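You operate a simulated robot arm through the tools that you are given. There is no shell and no other tool.

You run a simulated robot arm. Do the job below in one go: nothing can be reset, and whatever is moved stays where it is left.

TASK
Show tower B on both monitors of the black desk.
Fine: source knob on B, input slider on IN 2; tower A stays off.

The check looks at the end state, three seconds after you hand in, the way a careful person would. Anything else that was tipped, shoved, dropped, spilled or broken makes it a failure.

THE ROBOT
A 7-joint arm with a fingered hand, fixed in place. Base frame: the origin is at the foot of the arm, x ahead of it, y to its left, z up. Units: mm, rad, N and s.
With the tool pointing down near the work surface it reaches from about 200 to 760 mm from the base axis. Its first joint turns from -2.897 to 2.897 rad. Payload 4 kg.
Tool frame: the origin (TCP) lies between the finger pads and is the grasp point; the fingertips stand 28 mm ahead of it; z points along the fingers, y is the line along which they close. The gripper opens to 168 mm. The gripper's body begins 79 mm behind the TCP. The gripper is a hand of 4 fingers: y runs from the thumb to the fingers, the wrist lies at [0, 0, -249] in the tool frame, and closing takes about 1.5 s.
Orientation is that of the tool frame in the base frame, as [roll, pitch, yaw] about the fixed x, y, z axes, in that order (R = Rz(yaw) Ry(pitch) Rx(roll)). With the fingers straight down and closing along the base's y, the tool's x points along the base's -x, its y along +y and its z along -z.

THE INTERFACE
- The arm moves only by the tool step_arm. Its argument "motion" is a list of rows, each a list of 7 numbers: the shift along the tool's x, y, z in units of 150 mm (1.0 is 150 mm), then the turn, a rotation vector about the tool's x, y, z in units of 45 degrees (1.0 is 45 degrees), then the opening in per cent of the stroke, from 0 (shut) to 100 (fully open). In form: [[x, y, z, ax, ay, az, fingers], ...]. A call has 1 to 20 rows; each row is the pose to reach, as a shift and turn from the pose commanded when the call began, along the tool's axes at that moment. A call with a number of a shift or a turn outside -1 to 1 is refused whole. A row lasts 0.2 s, in which the tool goes at most 50 mm and 0.15 rad; a call with a longer step from one row to the next is refused whole, and so is a gripper value outside its range. A pose out of reach is approached as far as the arm can. The call stops where the force on the tool passes 40 N (or 10 N more than at its start, if that is more) or the arm is blocked; 0.2 s more then pass. Each finger travels about 153 mm/s and halts on what it meets, pressing with about 26 N; the grip force reading is that of the motor and also rises with nothing between the fingers. The clock runs only during rows and for 0.2 s after the last one: add rows that repeat a pose to give the fingers time. The reply holds the time, the measured pose of the TCP, the force on the tool along the base axes, the opening and the grip force, in the units named above and with some noise, with the torque about the TCP (base axes, N m) and any sound that the robot's microphone picked up.
- Cameras (640 x 400 px; columns grow to the right, rows downward): "scene" is fixed at [402.1, 650.5, 1611.1]; the picture's right is [-0.99, -0.13, 0.00], its down [-0.07, 0.53, -0.85] and it looks along [0.11, -0.84, -0.53] (base axes); focal length 314 px, centre (320, 200). "wrist" rides on the gripper at [60, -60, -110] in the tool frame; the picture's right is [0.71, 0.71, 0.00], its down [-0.56, 0.56, -0.61] and it looks along [-0.43, 0.43, 0.79] (tool axes); focal length 265 px, centre (320, 200). There is no depth. A picture from a camera that has moved, and an enlarged one, comes with that camera's place and axes in the base frame and with its lens.
- get_image(camera): a new picture of that camera. The clock stands still meanwhile.
- raise_lower(by): slides the trunk up (or, below 0, down) by that many mm; the arm rides with it, the base frame stays. It gives what a move gives, with no picture.
- preshape(shape): the hand has 4 fingers and takes this shape, open, in about a second: jaw (thumb against the fingers, like two jaws); tri (thumb and two fingers); tip (a fingertip pinch); poke (one finger out to press); point (the index stretched); flat (the hand flat); cup (the hand cupped); fist (a fist). The gripper value then closes the fingers along that shape, each until it touches; the sizes above hold for jaw. It gives what a move gives, with no picture.
- close_up(camera, box): a new picture of the part [left, top, right, bottom] of that camera's present view, enlarged. The clock stands still meanwhile.
- finish_job(): hands the job in; it is judged then, once.

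Nothing tells you positions but the pictures and the camera data. Unless the task says otherwise, let go and move clear before handing in.

The tools are called after "Call:" by a JSON object that holds its "method" and its "body". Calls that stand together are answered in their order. step_arm: Moves the arm, as the interface text tells. Its arguments: {"type":"object","properties":{"motion":{"type":"array","items":{"type":"array","items":{"type":"number"}}}},"required":["motion"]} The other tools are called the same way: raise_lower (by) slides the trunk up or down; preshape (shape) gives the hand a shape; get_image (camera) takes a picture; close_up (camera, box) takes an enlarged picture of a part of a camera's view; finish_job () hands the job in.

At the start:

```text
time: 0.0
ee_pos: [146.4, -413.7, 1162.0]
ee_rot: [-3.141, 0.001, 3.141]
wrist_force: [0.1, -1.0, -0.3]
torque: [-0.01, -0.02, -0.01]
opening: 167.8
gripper_force: 0.1
shape: jaw
trunk travel left (down, up): [-525.0, 65.0]
```

scene: 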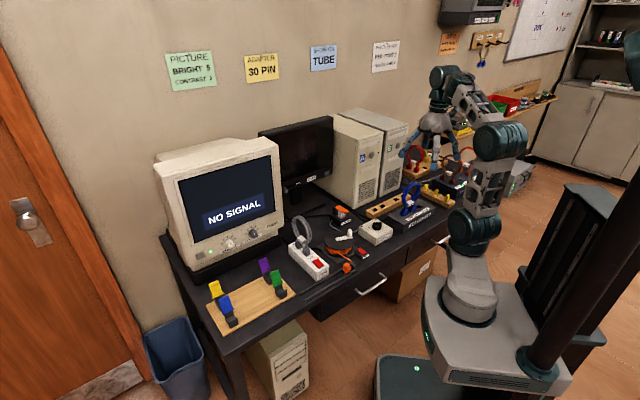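
wrist: 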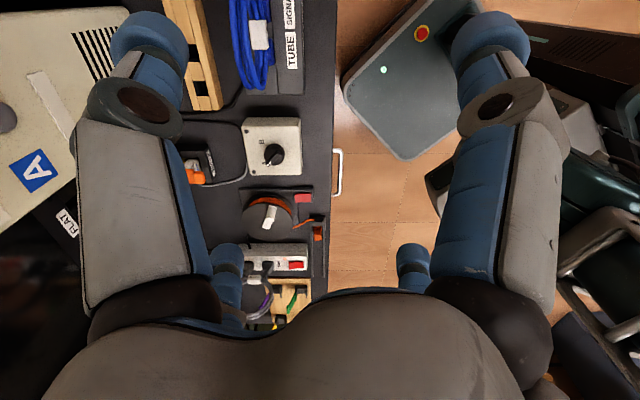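

I see a black desk with a CRT reading "NO SIGNAL", a flat monitor, two towers, cables, and several controls. I'll look closer at the parts before moving.

Call:
{"method": "close_up", "body": {"camera": "scene", "box": [150, 120, 310, 220]}}

Call:
{"method": "close_up", "body": {"camera": "scene", "box": [200, 200, 360, 300]}}

Call:
{"method": "close_up", "body": {"camera": "scene", "box": [320, 150, 480, 250]}}

Call:
{"method": "close_up", "body": {"camera": "scene", "box": [160, 30, 420, 192]}}

Call:
{"method": "close_up", "body": {"camera": "scene", "box": [400, 0, 560, 100]}}

Call:
{"method": "close_up", "body": {"camera": "wrist", "box": [160, 100, 360, 225]}}

Call:
{"method": "close_up", "body": {"camera": "wrist", "box": [160, 200, 360, 325]}}

```text
4.00 times, centred on (230, 170) of scene
camera zoom: at [402.1, 650.5, 1611.1], right [-0.99, -0.13, 0.0], down [-0.07, 0.53, -0.85], along [0.11, -0.84, -0.53], focal length 1258 px, centre (680, 320)
```

zoom: 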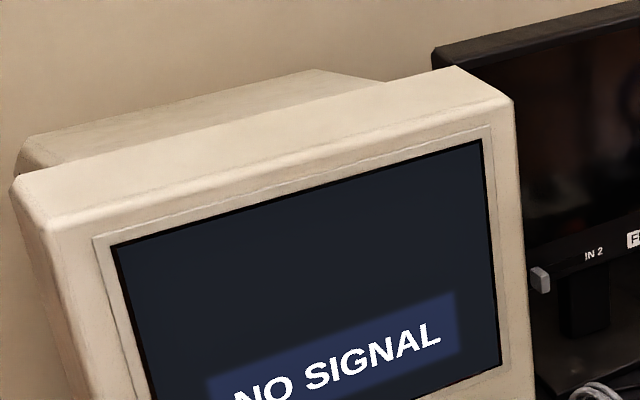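

```text
4.00 times, centred on (280, 250) of scene
camera zoom: at [402.1, 650.5, 1611.1], right [-0.99, -0.13, 0.0], down [-0.07, 0.53, -0.85], along [0.11, -0.84, -0.53], focal length 1258 px, centre (480, 0)
```

zoom: 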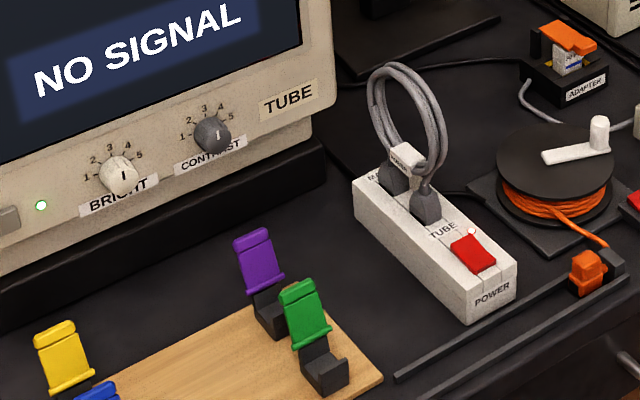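

```text
4.00 times, centred on (400, 200) of scene
camera zoom: at [402.1, 650.5, 1611.1], right [-0.99, -0.13, 0.0], down [-0.07, 0.53, -0.85], along [0.11, -0.84, -0.53], focal length 1258 px, centre (0, 200)
```

zoom: 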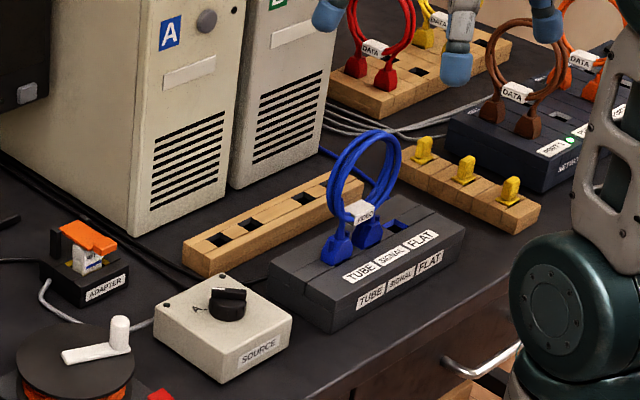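

```text
2.46 times, centred on (290, 111) of scene
camera zoom: at [402.1, 650.5, 1611.1], right [-0.99, -0.13, 0.0], down [-0.07, 0.53, -0.85], along [0.11, -0.84, -0.53], focal length 774 px, centre (394, 419)
```

zoom: 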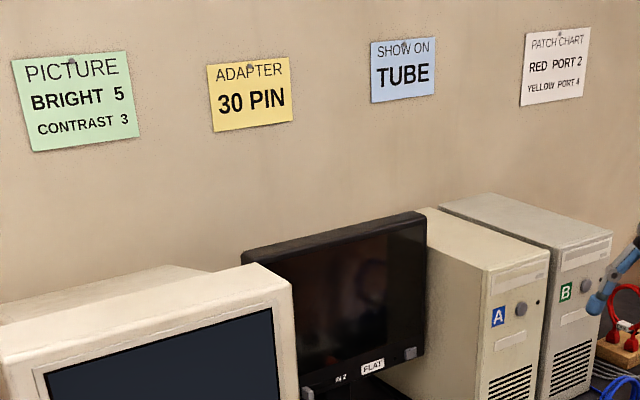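

```text
4.00 times, centred on (480, 50) of scene
camera zoom: at [402.1, 650.5, 1611.1], right [-0.99, -0.13, 0.0], down [-0.07, 0.53, -0.85], along [0.11, -0.84, -0.53], focal length 1258 px, centre (-320, 800)
```

zoom: 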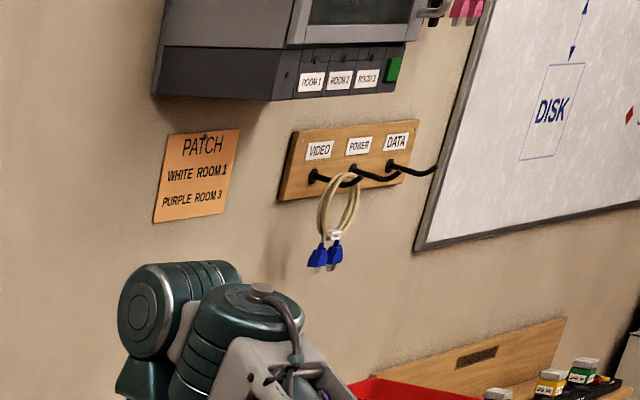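

```text
3.20 times, centred on (260, 162) of wrist
camera zoom: at [85.3, -474.5, 1271.6], right [-0.71, 0.71, 0.0], down [0.56, 0.56, 0.61], along [0.43, 0.43, -0.79], focal length 849 px, centre (512, 320)
```

zoom: 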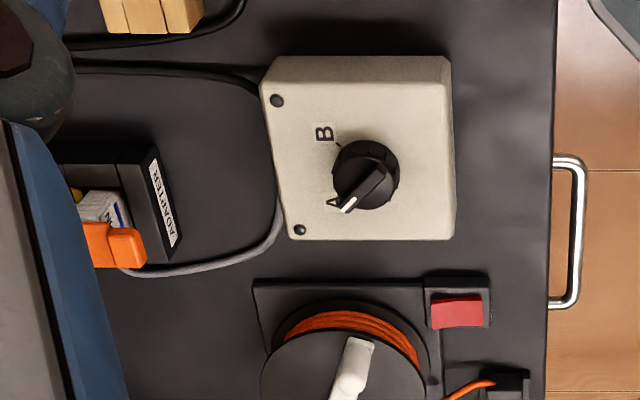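

```text
3.20 times, centred on (260, 262) of wrist
camera zoom: at [85.3, -474.5, 1271.6], right [-0.71, 0.71, 0.0], down [0.56, 0.56, 0.61], along [0.43, 0.43, -0.79], focal length 849 px, centre (512, 0)
```

zoom: 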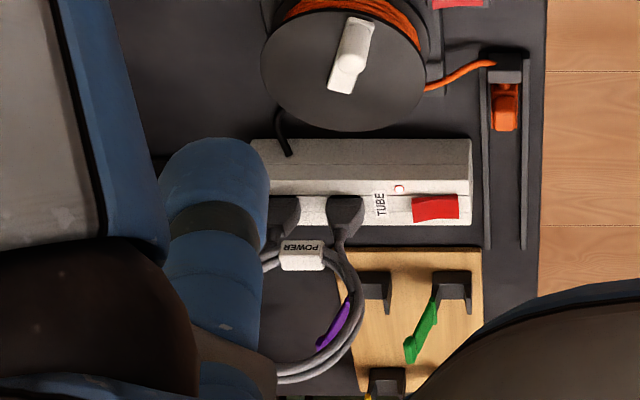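

The desk seems to run diagonally (about 45° to the base), with the knob box about [306, -390, 840]. I'll zoom further on the key devices before moving.

Call:
{"method": "close_up", "body": {"camera": "scene", "box": [380, 180, 444, 220]}}

Call:
{"method": "close_up", "body": {"camera": "scene", "box": [270, 165, 334, 205]}}

Call:
{"method": "close_up", "body": {"camera": "scene", "box": [340, 110, 420, 160]}}

Call:
{"method": "close_up", "body": {"camera": "wrist", "box": [160, 0, 340, 112]}}

Call:
{"method": "close_up", "body": {"camera": "scene", "box": [310, 195, 390, 245]}}

Call:
{"method": "close_up", "body": {"camera": "scene", "box": [400, 120, 500, 182]}}

```text
10.00 times, centred on (412, 200) of scene
camera zoom: at [402.1, 650.5, 1611.1], right [-0.99, -0.13, 0.0], down [-0.07, 0.53, -0.85], along [0.11, -0.84, -0.53], focal length 3144 px, centre (-600, 200)
```

zoom: 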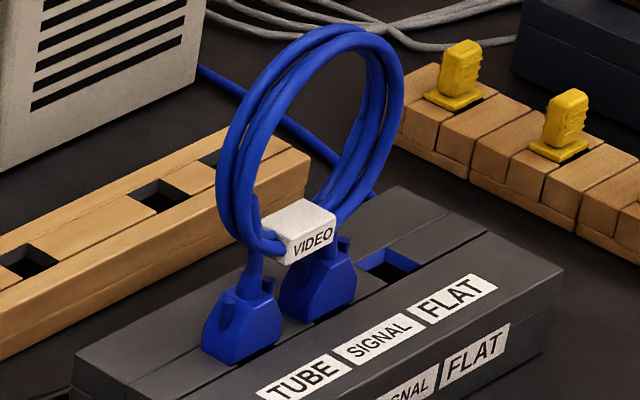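

```text
10.00 times, centred on (302, 185) of scene
camera zoom: at [402.1, 650.5, 1611.1], right [-0.99, -0.13, 0.0], down [-0.07, 0.53, -0.85], along [0.11, -0.84, -0.53], focal length 3144 px, centre (500, 350)
```

zoom: 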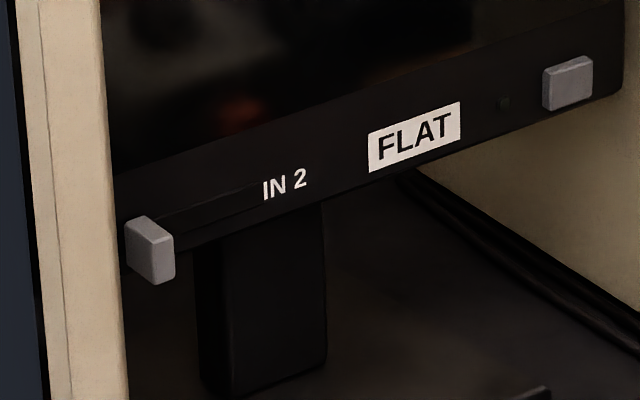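

```text
8.00 times, centred on (380, 135) of scene
camera zoom: at [402.1, 650.5, 1611.1], right [-0.99, -0.13, 0.0], down [-0.07, 0.53, -0.85], along [0.11, -0.84, -0.53], focal length 2515 px, centre (-160, 720)
```

zoom: 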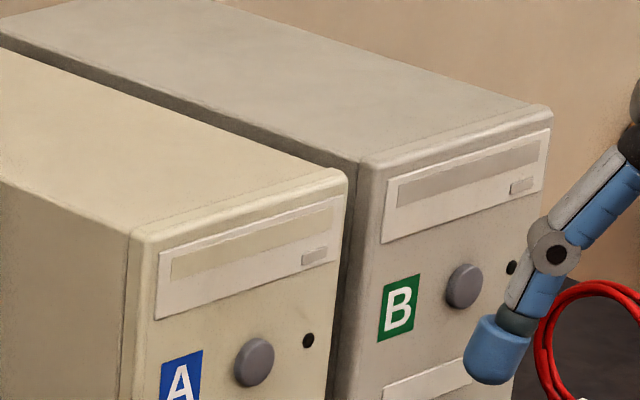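

```text
3.56 times, centred on (250, 56) of wrist
camera zoom: at [85.3, -474.5, 1271.6], right [-0.71, 0.71, 0.0], down [0.56, 0.56, 0.61], along [0.43, 0.43, -0.79], focal length 944 px, centre (569, 712)
```

zoom: 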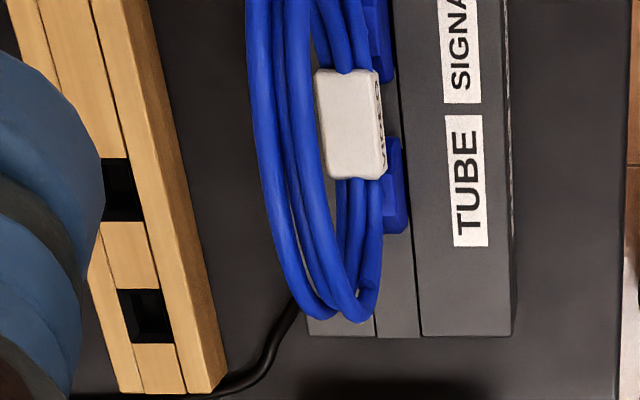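

```text
8.00 times, centred on (350, 220) of scene
camera zoom: at [402.1, 650.5, 1611.1], right [-0.99, -0.13, 0.0], down [-0.07, 0.53, -0.85], along [0.11, -0.84, -0.53], focal length 2515 px, centre (80, 40)
```

zoom: 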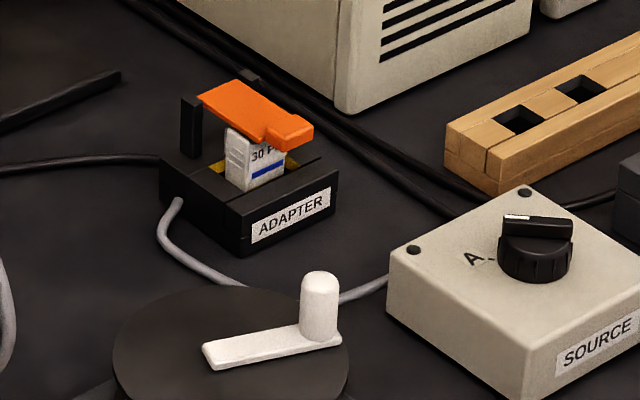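

```text
6.40 times, centred on (450, 151) of scene
camera zoom: at [402.1, 650.5, 1611.1], right [-0.99, -0.13, 0.0], down [-0.07, 0.53, -0.85], along [0.11, -0.84, -0.53], focal length 2012 px, centre (-512, 514)
```

zoom: 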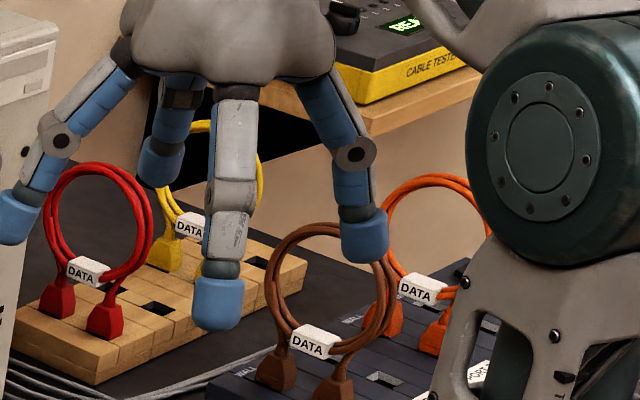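

Cables bridge SIGNAL to TUBE; the flat monitor is dark and towers look off. I'll turn the hand by 90° about vertical so that the wrist camera looks across the desk.

Call:
{"method": "step_arm", "body": {"motion": [[0, 0, 0, 0, 0, 0.167, 100], [0, 0, 0, 0, 0, 0.333, 100], [0, 0, 0, 0, 0, 0.5, 100], [0, 0, 0, 0, 0, 0.667, 100], [0, 0, 0, 0, 0, 0.833, 100], [0, 0, 0, 0, 0, 1.0, 100]]}}

Call:
{"method": "step_arm", "body": {"motion": [[0, 0, 0, 0, 0, 0.167, 100], [0, 0, 0, 0, 0, 0.333, 100], [0, 0, 0, 0, 0, 0.5, 100], [0, 0, 0, 0, 0, 0.667, 100], [0, 0, 0, 0, 0, 0.833, 100], [0, 0, 0, 0, 0, 1.0, 100]]}}

Call:
{"method": "get_image", "body": {"camera": "wrist"}}

```text
time: 1.4
ee_pos: [145.4, -414.9, 1161.9]
ee_rot: [3.141, 0.0, 2.354]
wrist_force: [-0.1, 0.1, -0.8]
torque: [-0.01, 0.01, 0.01]
opening: 167.5
gripper_force: 0.1
shape: jaw
trunk travel left (down, up): [-525.0, 65.0]
```

```text
time: 2.8
ee_pos: [146.5, -413.4, 1163.2]
ee_rot: [3.141, 0.0, 1.569]
wrist_force: [-0.3, 0.0, -0.1]
torque: [0.03, 0.03, 0.0]
opening: 167.9
gripper_force: 0.0
shape: jaw
trunk travel left (down, up): [-525.0, 65.0]
```

```text
taken
camera wrist: at [85.4, -353.6, 1271.9], right [0.71, 0.71, 0.0], down [0.56, -0.56, 0.61], along [0.43, -0.43, -0.79], focal length 265 px, centre (320, 200)
```

wrist: 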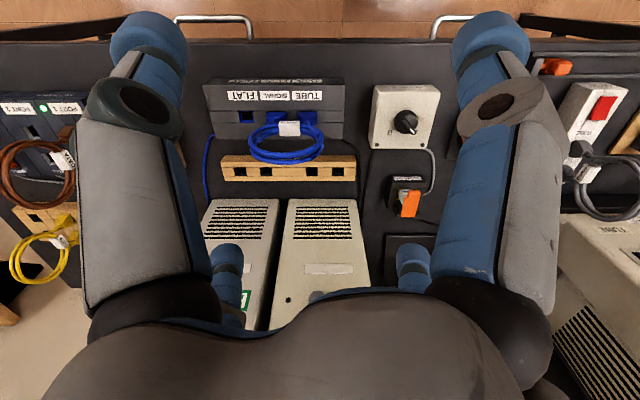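

Now the camera looks across the desk (image upside-down). I'll enlarge parts of it.

Call:
{"method": "close_up", "body": {"camera": "wrist", "box": [190, 60, 350, 160]}}

Call:
{"method": "close_up", "body": {"camera": "wrist", "box": [340, 70, 460, 145]}}

Call:
{"method": "close_up", "body": {"camera": "wrist", "box": [340, 140, 460, 215]}}

Call:
{"method": "close_up", "body": {"camera": "wrist", "box": [520, 40, 640, 115]}}

Call:
{"method": "close_up", "body": {"camera": "wrist", "box": [200, 180, 400, 305]}}

Call:
{"method": "close_up", "body": {"camera": "wrist", "box": [520, 110, 640, 300]}}

```text
4.00 times, centred on (270, 110) of wrist
camera zoom: at [85.4, -353.6, 1271.9], right [0.71, 0.71, 0.0], down [0.56, -0.56, 0.61], along [0.43, -0.43, -0.79], focal length 1062 px, centre (520, 560)
```

zoom: 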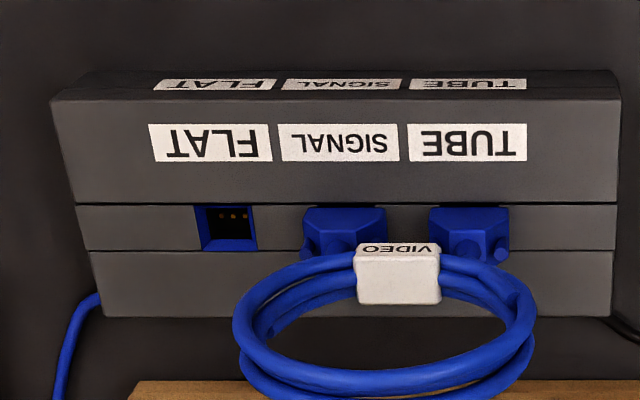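

```text
5.33 times, centred on (400, 108) of wrist
camera zoom: at [85.4, -353.6, 1271.9], right [0.71, 0.71, 0.0], down [0.56, -0.56, 0.61], along [0.43, -0.43, -0.79], focal length 1416 px, centre (-107, 693)
```

zoom: 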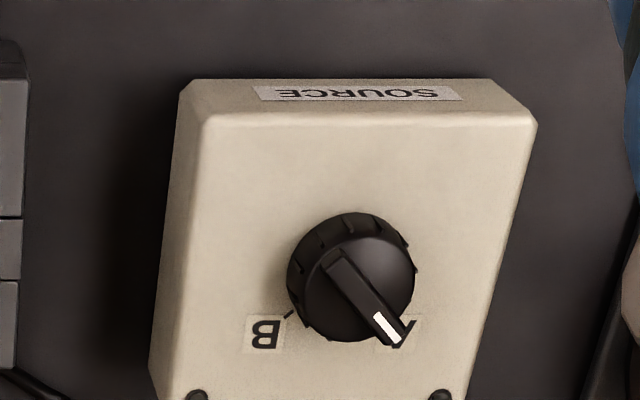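

```text
5.33 times, centred on (400, 178) of wrist
camera zoom: at [85.4, -353.6, 1271.9], right [0.71, 0.71, 0.0], down [0.56, -0.56, 0.61], along [0.43, -0.43, -0.79], focal length 1416 px, centre (-107, 320)
```

zoom: 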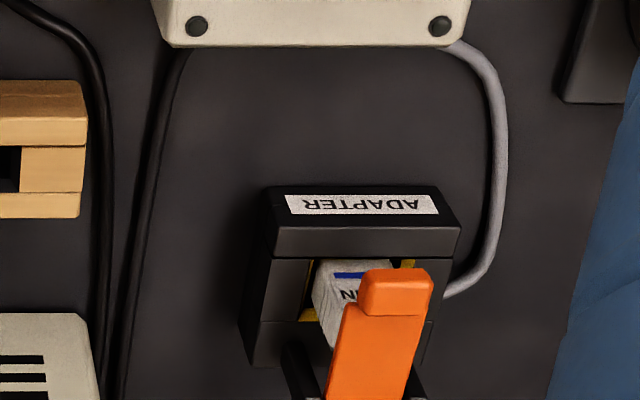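

```text
5.33 times, centred on (580, 78) of wrist
camera zoom: at [85.4, -353.6, 1271.9], right [0.71, 0.71, 0.0], down [0.56, -0.56, 0.61], along [0.43, -0.43, -0.79], focal length 1416 px, centre (-1067, 853)
```

zoom: 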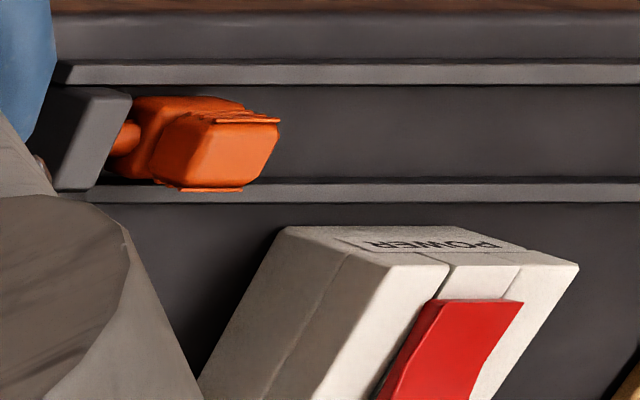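

```text
3.20 times, centred on (300, 242) of wrist
camera zoom: at [85.4, -353.6, 1271.9], right [0.71, 0.71, 0.0], down [0.56, -0.56, 0.61], along [0.43, -0.43, -0.79], focal length 849 px, centre (384, 64)
```

zoom: 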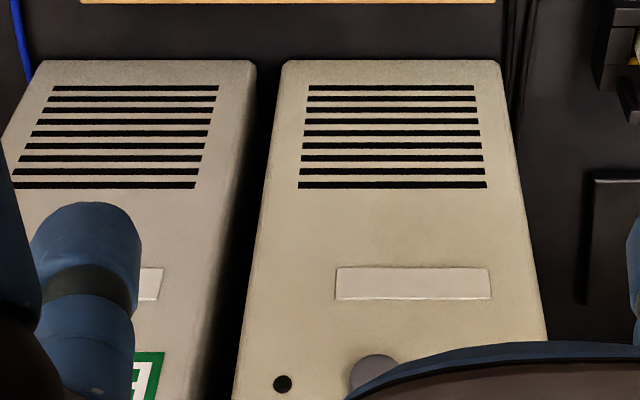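

```text
2.11 times, centred on (580, 205) of wrist
camera zoom: at [85.4, -353.6, 1271.9], right [0.71, 0.71, 0.0], down [0.56, -0.56, 0.61], along [0.43, -0.43, -0.79], focal length 559 px, centre (-227, 190)
```

zoom: 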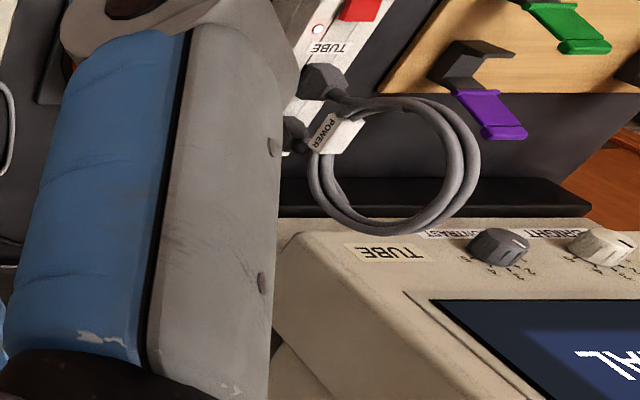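

The wrist camera agrees with itself (knob top ≈ [309, -370, 835]); the scene camera seems off by about 7 px vertically. I'll tilt the hand 45° to look at the monitor and towers from the front.

Call:
{"method": "step_arm", "body": {"motion": [[0.047, -0.047, 0.11, -0.118, -0.118, 0, 100], [0.094, -0.094, 0.22, -0.236, -0.236, 0, 100], [0.141, -0.141, 0.33, -0.354, -0.354, 0, 100], [0.188, -0.188, 0.44, -0.471, -0.471, 0, 100], [0.235, -0.235, 0.55, -0.589, -0.589, 0, 100], [0.283, -0.283, 0.667, -0.707, -0.707, 0, 100]]}}

Call:
{"method": "get_image", "body": {"camera": "wrist"}}

Call:
{"method": "get_image", "body": {"camera": "scene"}}

```text
time: 4.4
ee_pos: [137.0, -377.3, 1059.0]
ee_rot: [2.547, 0.521, 1.472]
wrist_force: [0.4, 0.3, 0.9]
torque: [0.04, 0.0, 0.02]
opening: 168.3
gripper_force: 0.1
shape: jaw
out of reach, approached as far as the arm can: row 2, 3, 4, 5
trunk travel left (down, up): [-525.0, 65.0]
stopped in row 6: the arm was blocked; the commanded pose is now the measured one
```

```text
taken
camera wrist: at [34.2, -286.7, 1079.0], right [0.66, 0.75, -0.01], down [0.11, -0.09, 0.99], along [0.74, -0.66, -0.14], focal length 265 px, centre (320, 200)
```

wrist: 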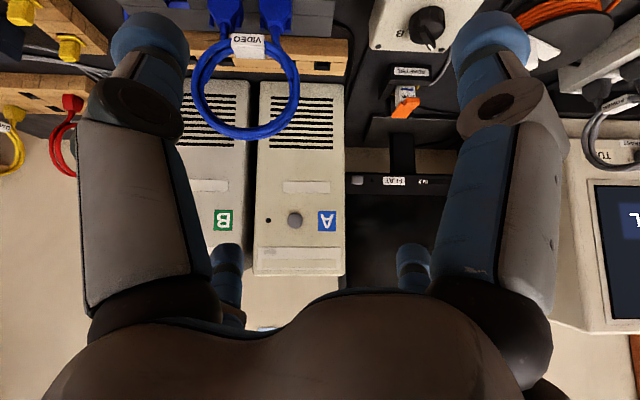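

```text
taken
```

scene: 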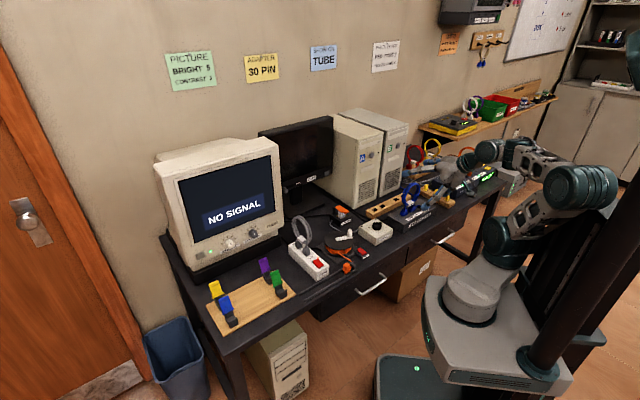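

The arm reached a limit short of the pose but the view is useful. I'll enlarge it.

Call:
{"method": "close_up", "body": {"camera": "wrist", "box": [170, 60, 450, 235]}}

Call:
{"method": "close_up", "body": {"camera": "wrist", "box": [340, 110, 460, 185]}}

Call:
{"method": "close_up", "body": {"camera": "wrist", "box": [200, 160, 360, 260]}}

Call:
{"method": "close_up", "body": {"camera": "wrist", "box": [340, 0, 460, 120]}}

Call:
{"method": "close_up", "body": {"camera": "scene", "box": [380, 80, 620, 230]}}

```text
2.29 times, centred on (310, 148) of wrist
camera zoom: at [34.2, -286.7, 1079.0], right [0.66, 0.75, -0.01], down [0.11, -0.09, 0.99], along [0.74, -0.66, -0.14], focal length 607 px, centre (343, 320)
```

zoom: 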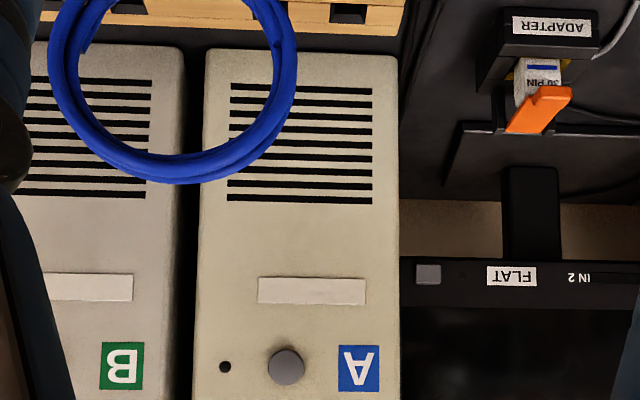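

```text
5.33 times, centred on (400, 148) of wrist
camera zoom: at [34.2, -286.7, 1079.0], right [0.66, 0.75, -0.01], down [0.11, -0.09, 0.99], along [0.74, -0.66, -0.14], focal length 1416 px, centre (-107, 480)
```

zoom: 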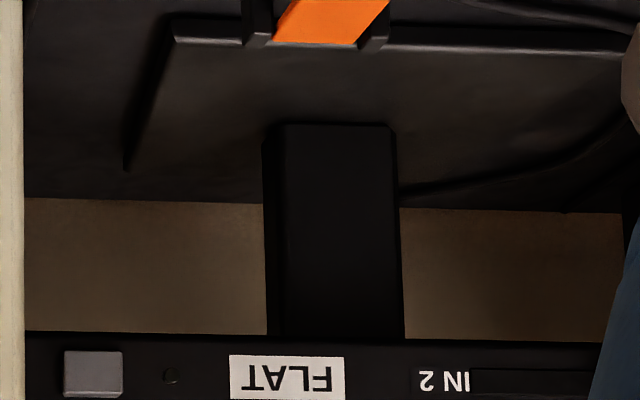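

```text
4.00 times, centred on (280, 210) of wrist
camera zoom: at [34.2, -286.7, 1079.0], right [0.66, 0.75, -0.01], down [0.11, -0.09, 0.99], along [0.74, -0.66, -0.14], focal length 1062 px, centre (480, 160)
```

zoom: 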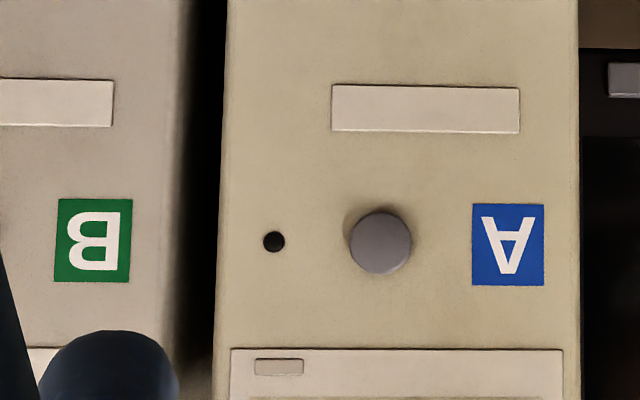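

```text
3.33 times, centred on (400, 60) of wrist
camera zoom: at [34.2, -286.7, 1079.0], right [0.66, 0.75, -0.01], down [0.11, -0.09, 0.99], along [0.74, -0.66, -0.14], focal length 885 px, centre (53, 667)
```

zoom: 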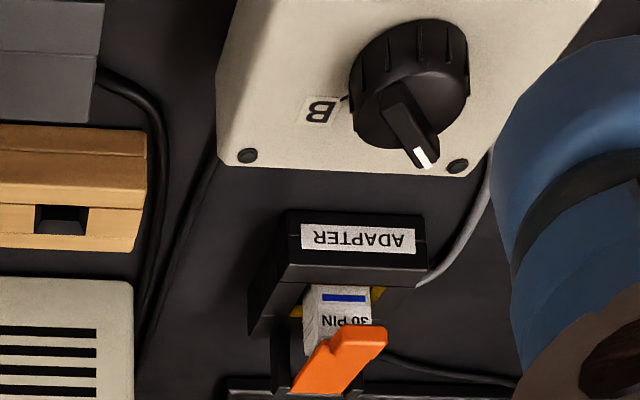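

```text
2.67 times, centred on (500, 155) of scene
camera zoom: at [402.1, 650.5, 1611.1], right [-0.99, -0.13, 0.0], down [-0.07, 0.53, -0.85], along [0.11, -0.84, -0.53], focal length 838 px, centre (-160, 320)
```

zoom: 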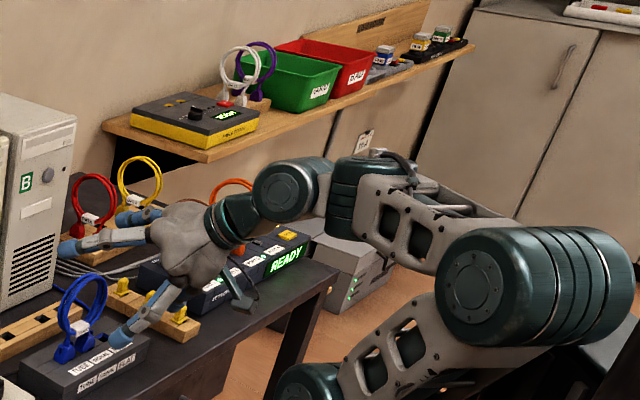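

I've located (approx.) tower A's button at [340, -616, 1051], the flat's power button at [538, -621, 948], and the slider handle near the flat's left end. First I'll do the source knob, so I return to tool-down.

Call:
{"method": "step_arm", "body": {"motion": [[-0.091, 0.055, -0.056, 0.117, 0.117, 0, 100], [-0.182, 0.11, -0.112, 0.233, 0.233, 0, 100], [-0.273, 0.165, -0.168, 0.35, 0.35, 0, 100], [-0.364, 0.22, -0.223, 0.466, 0.466, 0, 100], [-0.455, 0.275, -0.279, 0.583, 0.583, 0, 100], [-0.546, 0.331, -0.335, 0.698, 0.698, 0, 100], [-0.546, 0.331, -0.335, 0.698, 0.698, 0, 100]]}}

```text
time: 6.0
ee_pos: [144.5, -412.4, 1161.3]
ee_rot: [-3.133, 0.001, 1.634]
wrist_force: [-0.7, -0.2, 0.4]
torque: [0.01, -0.05, -0.06]
opening: 168.0
gripper_force: 0.0
shape: jaw
out of reach, approached as far as the arm can: row 5
trunk travel left (down, up): [-525.0, 65.0]
```

Going above the knob with yaw back to π, so the jaws close across the knob bar.

Call:
{"method": "step_arm", "body": {"motion": [[0.017, 0.092, 0.083, 0, 0, -0.16, 90], [0.033, 0.183, 0.167, 0, 0, -0.32, 80], [0.05, 0.275, 0.25, 0, 0, -0.48, 70], [0.067, 0.367, 0.333, 0, 0, -0.64, 60], [0.083, 0.458, 0.417, 0, 0, -0.8, 50], [0.1, 0.55, 0.5, 0, 0, -0.96, 45]]}}

Call:
{"method": "step_arm", "body": {"motion": [[-0.051, 0.08, 0.083, 0, 0, -0.16, 45], [-0.102, 0.161, 0.167, 0, 0, -0.32, 45], [-0.153, 0.241, 0.25, 0, 0, -0.48, 45], [-0.205, 0.321, 0.333, 0, 0, -0.64, 45], [-0.256, 0.402, 0.417, 0, 0, -0.8, 45], [-0.307, 0.482, 0.5, 0, 0, -0.96, 45], [-0.307, 0.482, 0.5, 0, 0, -0.96, 45]]}}

Call:
{"method": "get_image", "body": {"camera": "wrist"}}

Call:
{"method": "get_image", "body": {"camera": "scene"}}

```text
time: 7.4
ee_pos: [229.7, -395.3, 1085.8]
ee_rot: [-3.134, -0.004, 2.388]
wrist_force: [0.3, -0.1, 0.8]
torque: [-0.04, 0.02, 0.0]
opening: 75.8
gripper_force: 0.1
shape: jaw
trunk travel left (down, up): [-525.0, 65.0]
```

```text
time: 9.0
ee_pos: [312.8, -373.2, 1008.1]
ee_rot: [-3.138, -0.01, -3.139]
wrist_force: [0.5, 0.5, 0.1]
torque: [-0.01, -0.01, -0.01]
opening: 76.2
gripper_force: 0.0
shape: jaw
trunk travel left (down, up): [-525.0, 65.0]
```

```text
taken
camera wrist: at [252.4, -433.7, 1118.5], right [-0.71, 0.71, 0.0], down [0.56, 0.56, 0.61], along [0.43, 0.43, -0.79], focal length 265 px, centre (320, 200)
```

wrist: 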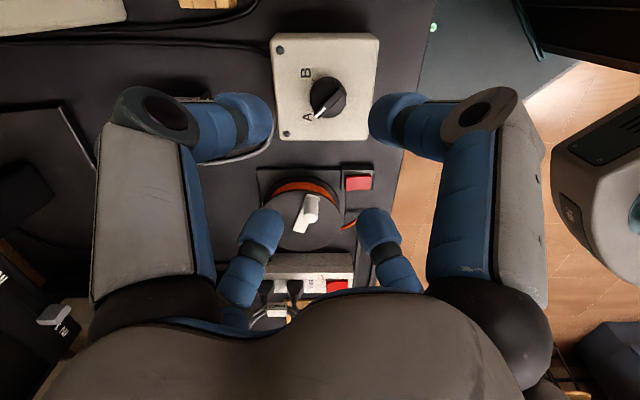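

```text
taken
```

scene: 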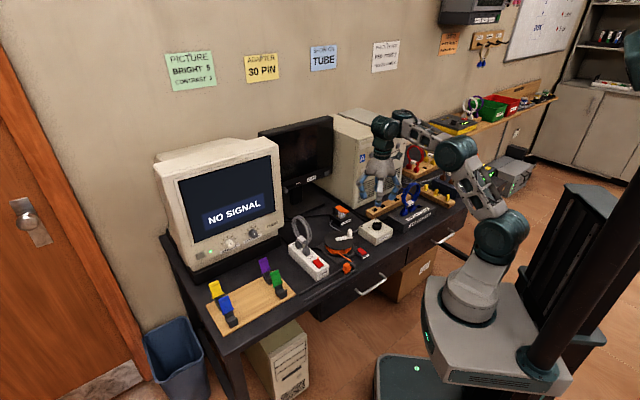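

Fingers stand in a cross around the tool axis. I'll zoom on the knob to fix its centre and the pointer angle.

Call:
{"method": "close_up", "body": {"camera": "wrist", "box": [260, 25, 388, 145]}}

Call:
{"method": "close_up", "body": {"camera": "scene", "box": [340, 140, 460, 250]}}

```text
3.33 times, centred on (324, 85) of wrist
camera zoom: at [252.4, -433.7, 1118.5], right [-0.71, 0.71, 0.0], down [0.56, 0.56, 0.61], along [0.43, 0.43, -0.79], focal length 885 px, centre (307, 583)
```

zoom: 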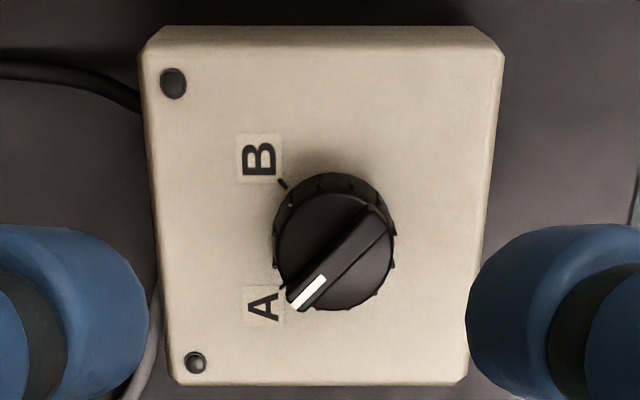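

```text
3.64 times, centred on (400, 195) of scene
camera zoom: at [402.1, 650.5, 1611.1], right [-0.99, -0.13, 0.0], down [-0.07, 0.53, -0.85], along [0.11, -0.84, -0.53], focal length 1143 px, centre (29, 218)
```

zoom: 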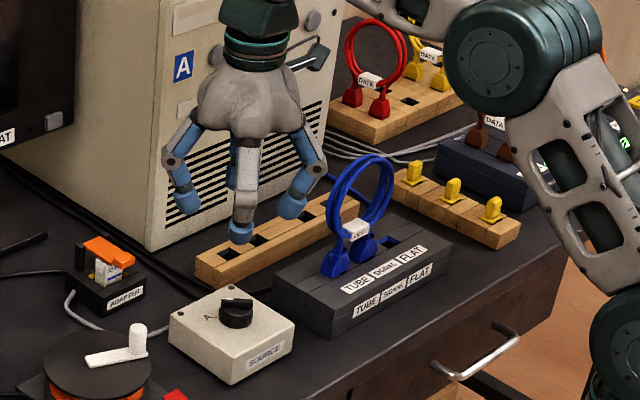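

The knob rotates from A (+X) to B (−Y), a 90° clockwise turn. I'll descend over it, first part way.

Call:
{"method": "step_arm", "body": {"motion": [[0.04, 0.04, 0.2, 0, 0, 0, 45], [0.04, 0.04, 0.4, 0, 0, 0, 45], [0.04, 0.04, 0.6, 0, 0, 0, 45], [0.04, 0.04, 0.75, 0, 0, 0, 45], [0.04, 0.04, 0.87, 0, 0, 0, 45], [0.04, 0.04, 0.87, 0, 0, 0, 45]]}}

Call:
{"method": "get_image", "body": {"camera": "wrist"}}

Call:
{"method": "close_up", "body": {"camera": "scene", "box": [340, 180, 420, 250]}}

```text
time: 9.8
ee_pos: [370.6, -312.2, 937.1]
ee_rot: [-3.136, -0.009, -2.947]
wrist_force: [1.0, -0.7, -0.2]
torque: [-0.01, 0.0, 0.01]
opening: 75.5
gripper_force: 0.0
shape: jaw
trunk travel left (down, up): [-525.0, 65.0]
stopped in row 3: the arm was blocked; the commanded pose is now the measured one
```

```text
taken
camera wrist: at [324.0, -382.8, 1048.1], right [-0.83, 0.56, 0.0], down [0.44, 0.66, 0.61], along [0.34, 0.5, -0.8], focal length 265 px, centre (320, 200)
```

wrist: 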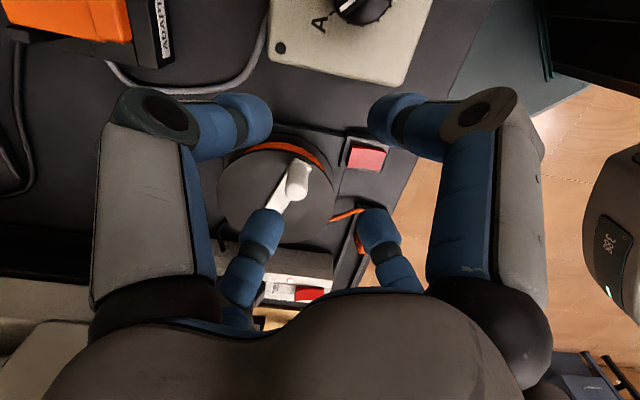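

```text
5.71 times, centred on (380, 215) of scene
camera zoom: at [402.1, 650.5, 1611.1], right [-0.99, -0.13, 0.0], down [-0.07, 0.53, -0.85], along [0.11, -0.84, -0.53], focal length 1797 px, centre (-23, 114)
```

zoom: 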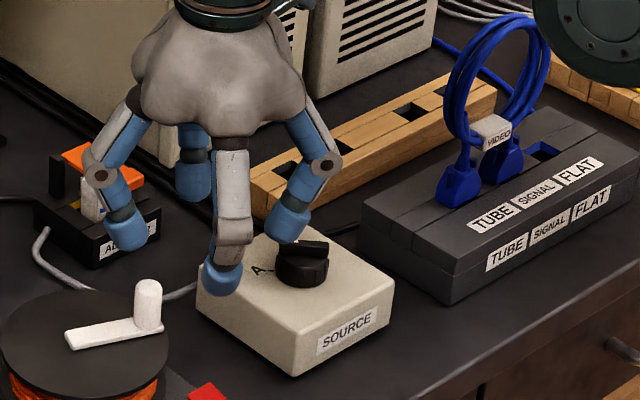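

The arm was blocked and swung sideways by about 10°. I need to see the whole arm before going further.

Call:
{"method": "get_image", "body": {"camera": "scene"}}

Call:
{"method": "close_up", "body": {"camera": "scene", "box": [340, 80, 620, 330]}}

```text
taken
```

scene: 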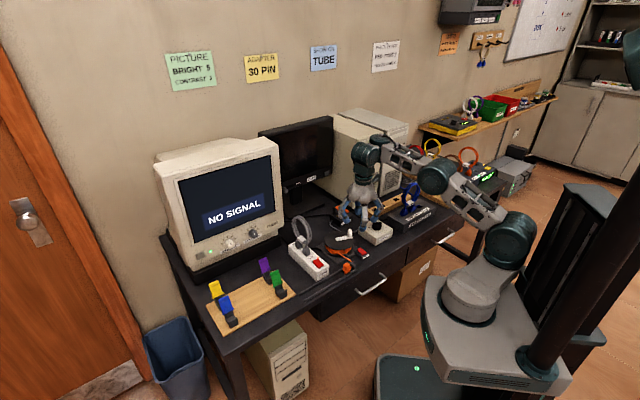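

```text
1.60 times, centred on (480, 205) of scene
camera zoom: at [402.1, 650.5, 1611.1], right [-0.99, -0.13, 0.0], down [-0.07, 0.53, -0.85], along [0.11, -0.84, -0.53], focal length 503 px, centre (64, 192)
```

zoom: 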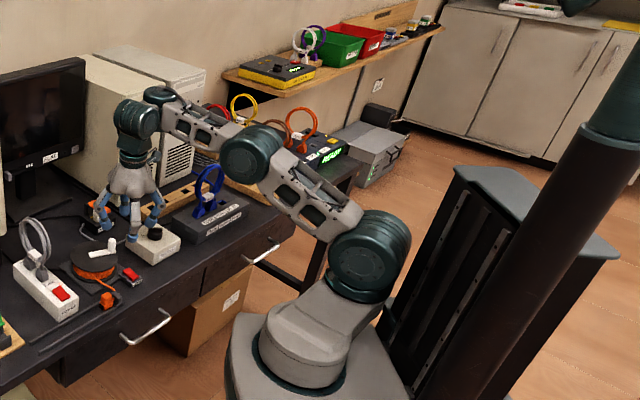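

Call:
{"method": "close_up", "body": {"camera": "scene", "box": [390, 130, 510, 230]}}

Call:
{"method": "close_up", "body": {"camera": "scene", "box": [440, 200, 600, 400]}}

```text
4.00 times, centred on (450, 180) of scene
camera zoom: at [402.1, 650.5, 1611.1], right [-0.99, -0.13, 0.0], down [-0.07, 0.53, -0.85], along [0.11, -0.84, -0.53], focal length 1258 px, centre (-200, 280)
```

zoom: 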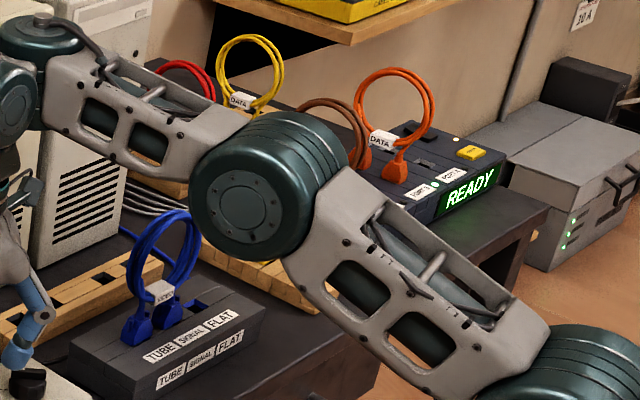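

```text
2.00 times, centred on (520, 300) of scene
camera zoom: at [402.1, 650.5, 1611.1], right [-0.99, -0.13, 0.0], down [-0.07, 0.53, -0.85], along [0.11, -0.84, -0.53], focal length 629 px, centre (-80, 0)
```

zoom: 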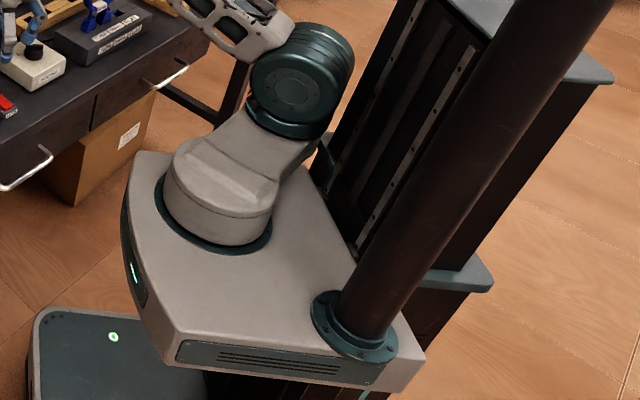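

The elbow has drifted low and sideways (upper arm nearly horizontal, near a joint limit). I'll go back up and lift the hand to recover a better posture, then use the trunk for lowering.

Call:
{"method": "step_arm", "body": {"motion": [[0, 0, -0.2, 0, 0, 0, 45], [0, 0, -0.4, 0, 0, 0, 45], [0.136, -0.09, -0.55, 0, 0, 0, 45], [0.272, -0.18, -0.7, 0, 0, 0, 45], [0.41, -0.266, -0.85, 0, 0, 0, 45], [0.545, -0.355, -1.0, 0, 0, 0, 45]]}}

Call:
{"method": "get_image", "body": {"camera": "scene"}}

```text
time: 11.2
ee_pos: [301.4, -377.7, 1086.4]
ee_rot: [-3.135, -0.009, -2.949]
wrist_force: [0.6, -0.7, 0.2]
torque: [-0.01, -0.02, -0.03]
opening: 75.7
gripper_force: 0.0
shape: jaw
trunk travel left (down, up): [-525.0, 65.0]
```

```text
taken
```

scene: 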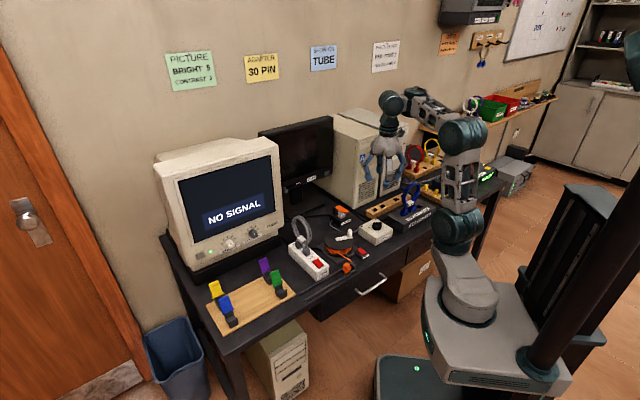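

The posture recovered. Now I raise the hand 100 mm, and lower the trunk 240 mm, keeping the arm's good configuration.

Call:
{"method": "step_arm", "body": {"motion": [[0, 0, -0.22, 0, 0, 0, 45], [0, 0, -0.44, 0, 0, 0, 45], [0, 0, -0.67, 0, 0, 0, 45], [0, 0, -0.67, 0, 0, 0, 45]]}}

Call:
{"method": "raise_lower", "body": {"by": -240}}

Call:
{"method": "get_image", "body": {"camera": "scene"}}

Call:
{"method": "get_image", "body": {"camera": "wrist"}}

```text
time: 12.2
ee_pos: [301.6, -378.4, 1188.9]
ee_rot: [-3.136, -0.008, -2.951]
wrist_force: [-0.1, 0.3, 0.0]
torque: [-0.01, 0.05, -0.01]
opening: 75.4
gripper_force: 0.0
shape: jaw
out of reach, approached as far as the arm can: row 1
trunk travel left (down, up): [-525.0, 65.0]
```

```text
time: 14.7
ee_pos: [302.1, -379.4, 947.2]
ee_rot: [-3.137, -0.008, -2.951]
wrist_force: [0.1, 0.2, -0.1]
torque: [-0.01, 0.02, 0.01]
opening: 75.6
gripper_force: 0.0
shape: jaw
trunk travel left (down, up): [-285.0, 305.0]
```

```text
taken
```

scene: 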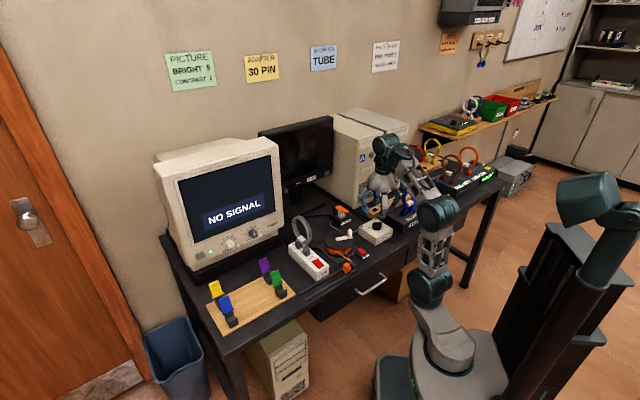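

```text
taken
camera wrist: at [254.2, -449.5, 1058.3], right [-0.83, 0.56, 0.0], down [0.45, 0.66, 0.61], along [0.34, 0.5, -0.79], focal length 265 px, centre (320, 200)
```

wrist: 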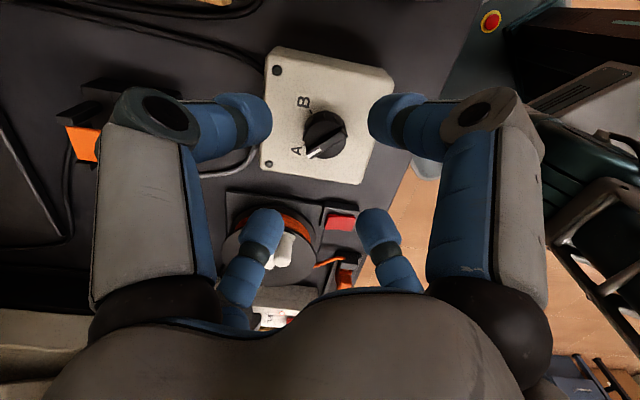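

Good posture now. I'll centre over the knob, align the yaw and come down to just above it.

Call:
{"method": "step_arm", "body": {"motion": [[-0.015, 0.035, 0.1, 0, 0, 0.12, 45], [-0.034, 0.071, 0.25, 0, 0, 0.243, 45], [-0.034, 0.071, 0.413, 0, 0, 0.243, 45], [-0.034, 0.071, 0.413, 0, 0, 0.243, 45]]}}

Call:
{"method": "get_image", "body": {"camera": "wrist"}}

Call:
{"method": "close_up", "body": {"camera": "scene", "box": [340, 180, 420, 250]}}

```text
time: 15.7
ee_pos: [303.6, -367.9, 885.6]
ee_rot: [-3.135, -0.006, -3.141]
wrist_force: [-0.1, -0.3, -0.9]
torque: [0.04, 0.01, -0.02]
opening: 75.5
gripper_force: 0.0
shape: jaw
trunk travel left (down, up): [-285.0, 305.0]
```

```text
taken
camera wrist: at [244.0, -427.7, 994.9], right [-0.71, 0.71, 0.0], down [0.56, 0.56, 0.61], along [0.43, 0.43, -0.79], focal length 265 px, centre (320, 200)
```

wrist: 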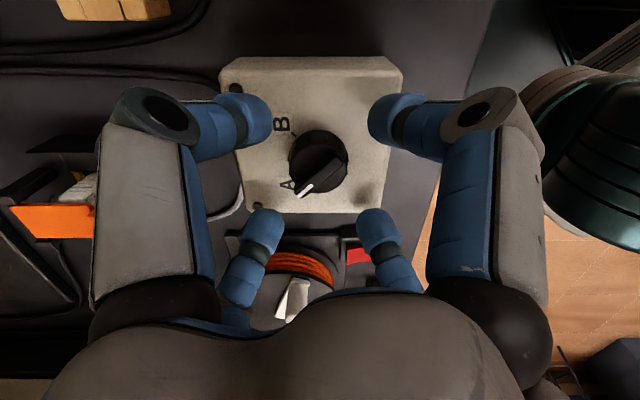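

```text
5.71 times, centred on (380, 215) of scene
camera zoom: at [402.1, 650.5, 1611.1], right [-0.99, -0.13, 0.0], down [-0.07, 0.53, -0.85], along [0.11, -0.84, -0.53], focal length 1797 px, centre (-23, 114)
```

zoom: 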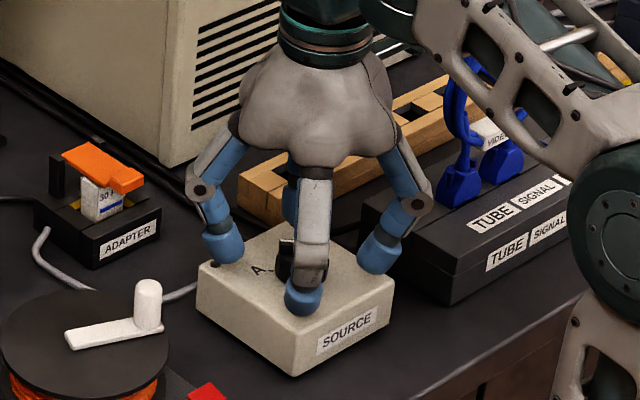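

Knob is centred at about (307, -366). Descending to place fingertips around the dial.

Call:
{"method": "step_arm", "body": {"motion": [[-0.023, 0.013, 0.08, 0, 0, 0, 45], [-0.023, 0.013, 0.16, 0, 0, 0, 45], [-0.023, 0.013, 0.22, 0, 0, 0, 45], [-0.023, 0.013, 0.28, 0, 0, 0, 45], [-0.023, 0.013, 0.28, 0, 0, 0, 45]]}}

Call:
{"method": "get_image", "body": {"camera": "wrist"}}

Call:
{"method": "close_up", "body": {"camera": "scene", "box": [340, 180, 420, 250]}}

```text
time: 16.2
ee_pos: [306.3, -366.9, 874.7]
ee_rot: [-3.12, 0.003, -3.141]
wrist_force: [-3.3, 3.6, 28.7]
torque: [1.06, 0.39, 0.13]
opening: 76.8
gripper_force: 0.1
shape: jaw
trunk travel left (down, up): [-285.0, 305.0]
stopped in row 2: the force on the tool passed its limit at 52 N (the readings are from after the stop); the commanded pose is now the measured one
```

```text
taken
camera wrist: at [245.8, -425.0, 984.9], right [-0.71, 0.71, -0.02], down [0.56, 0.57, 0.6], along [0.44, 0.42, -0.8], focal length 265 px, centre (320, 200)
```

wrist: 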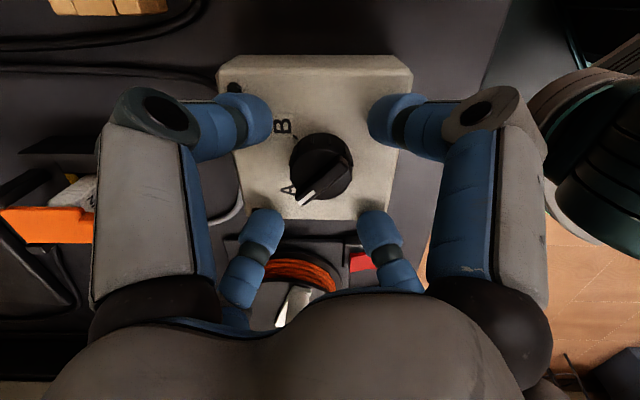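

```text
5.71 times, centred on (380, 215) of scene
camera zoom: at [402.1, 650.5, 1611.1], right [-0.99, -0.13, 0.0], down [-0.07, 0.53, -0.85], along [0.11, -0.84, -0.53], focal length 1797 px, centre (-23, 114)
```

zoom: 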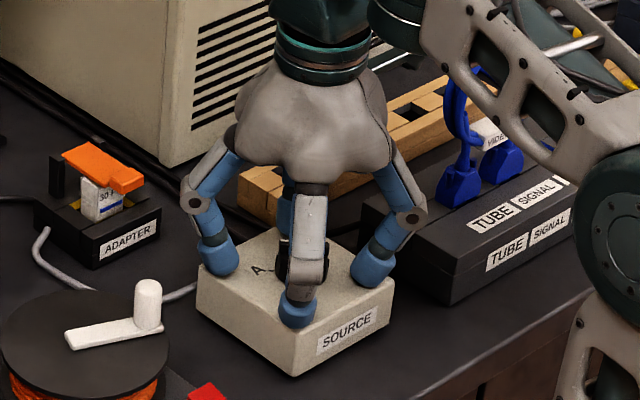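

The fingertips met the box top at TCP z≈875, so the box top is near z≈845 (knob top ≈870). I'll lift a few mm and zoom in to check centring.

Call:
{"method": "step_arm", "body": {"motion": [[0, 0, -0.04, 0, 0, 0, 45], [0, 0, -0.04, 0, 0, 0, 45]]}}

Call:
{"method": "close_up", "body": {"camera": "wrist", "box": [220, 60, 420, 260]}}

```text
time: 16.8
ee_pos: [308.2, -368.5, 876.3]
ee_rot: [-3.122, 0.001, 3.141]
wrist_force: [-0.5, -0.3, 0.1]
torque: [0.0, -0.01, 0.01]
opening: 75.7
gripper_force: 0.0
shape: jaw
trunk travel left (down, up): [-285.0, 305.0]
```

```text
2.00 times, centred on (320, 160) of wrist
camera zoom: at [247.5, -426.5, 987.4], right [-0.71, 0.71, -0.01], down [0.56, 0.57, 0.6], along [0.43, 0.42, -0.8], focal length 531 px, centre (320, 280)
```

zoom: 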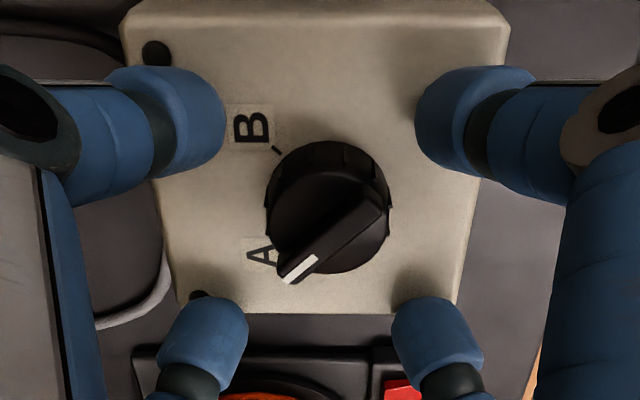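

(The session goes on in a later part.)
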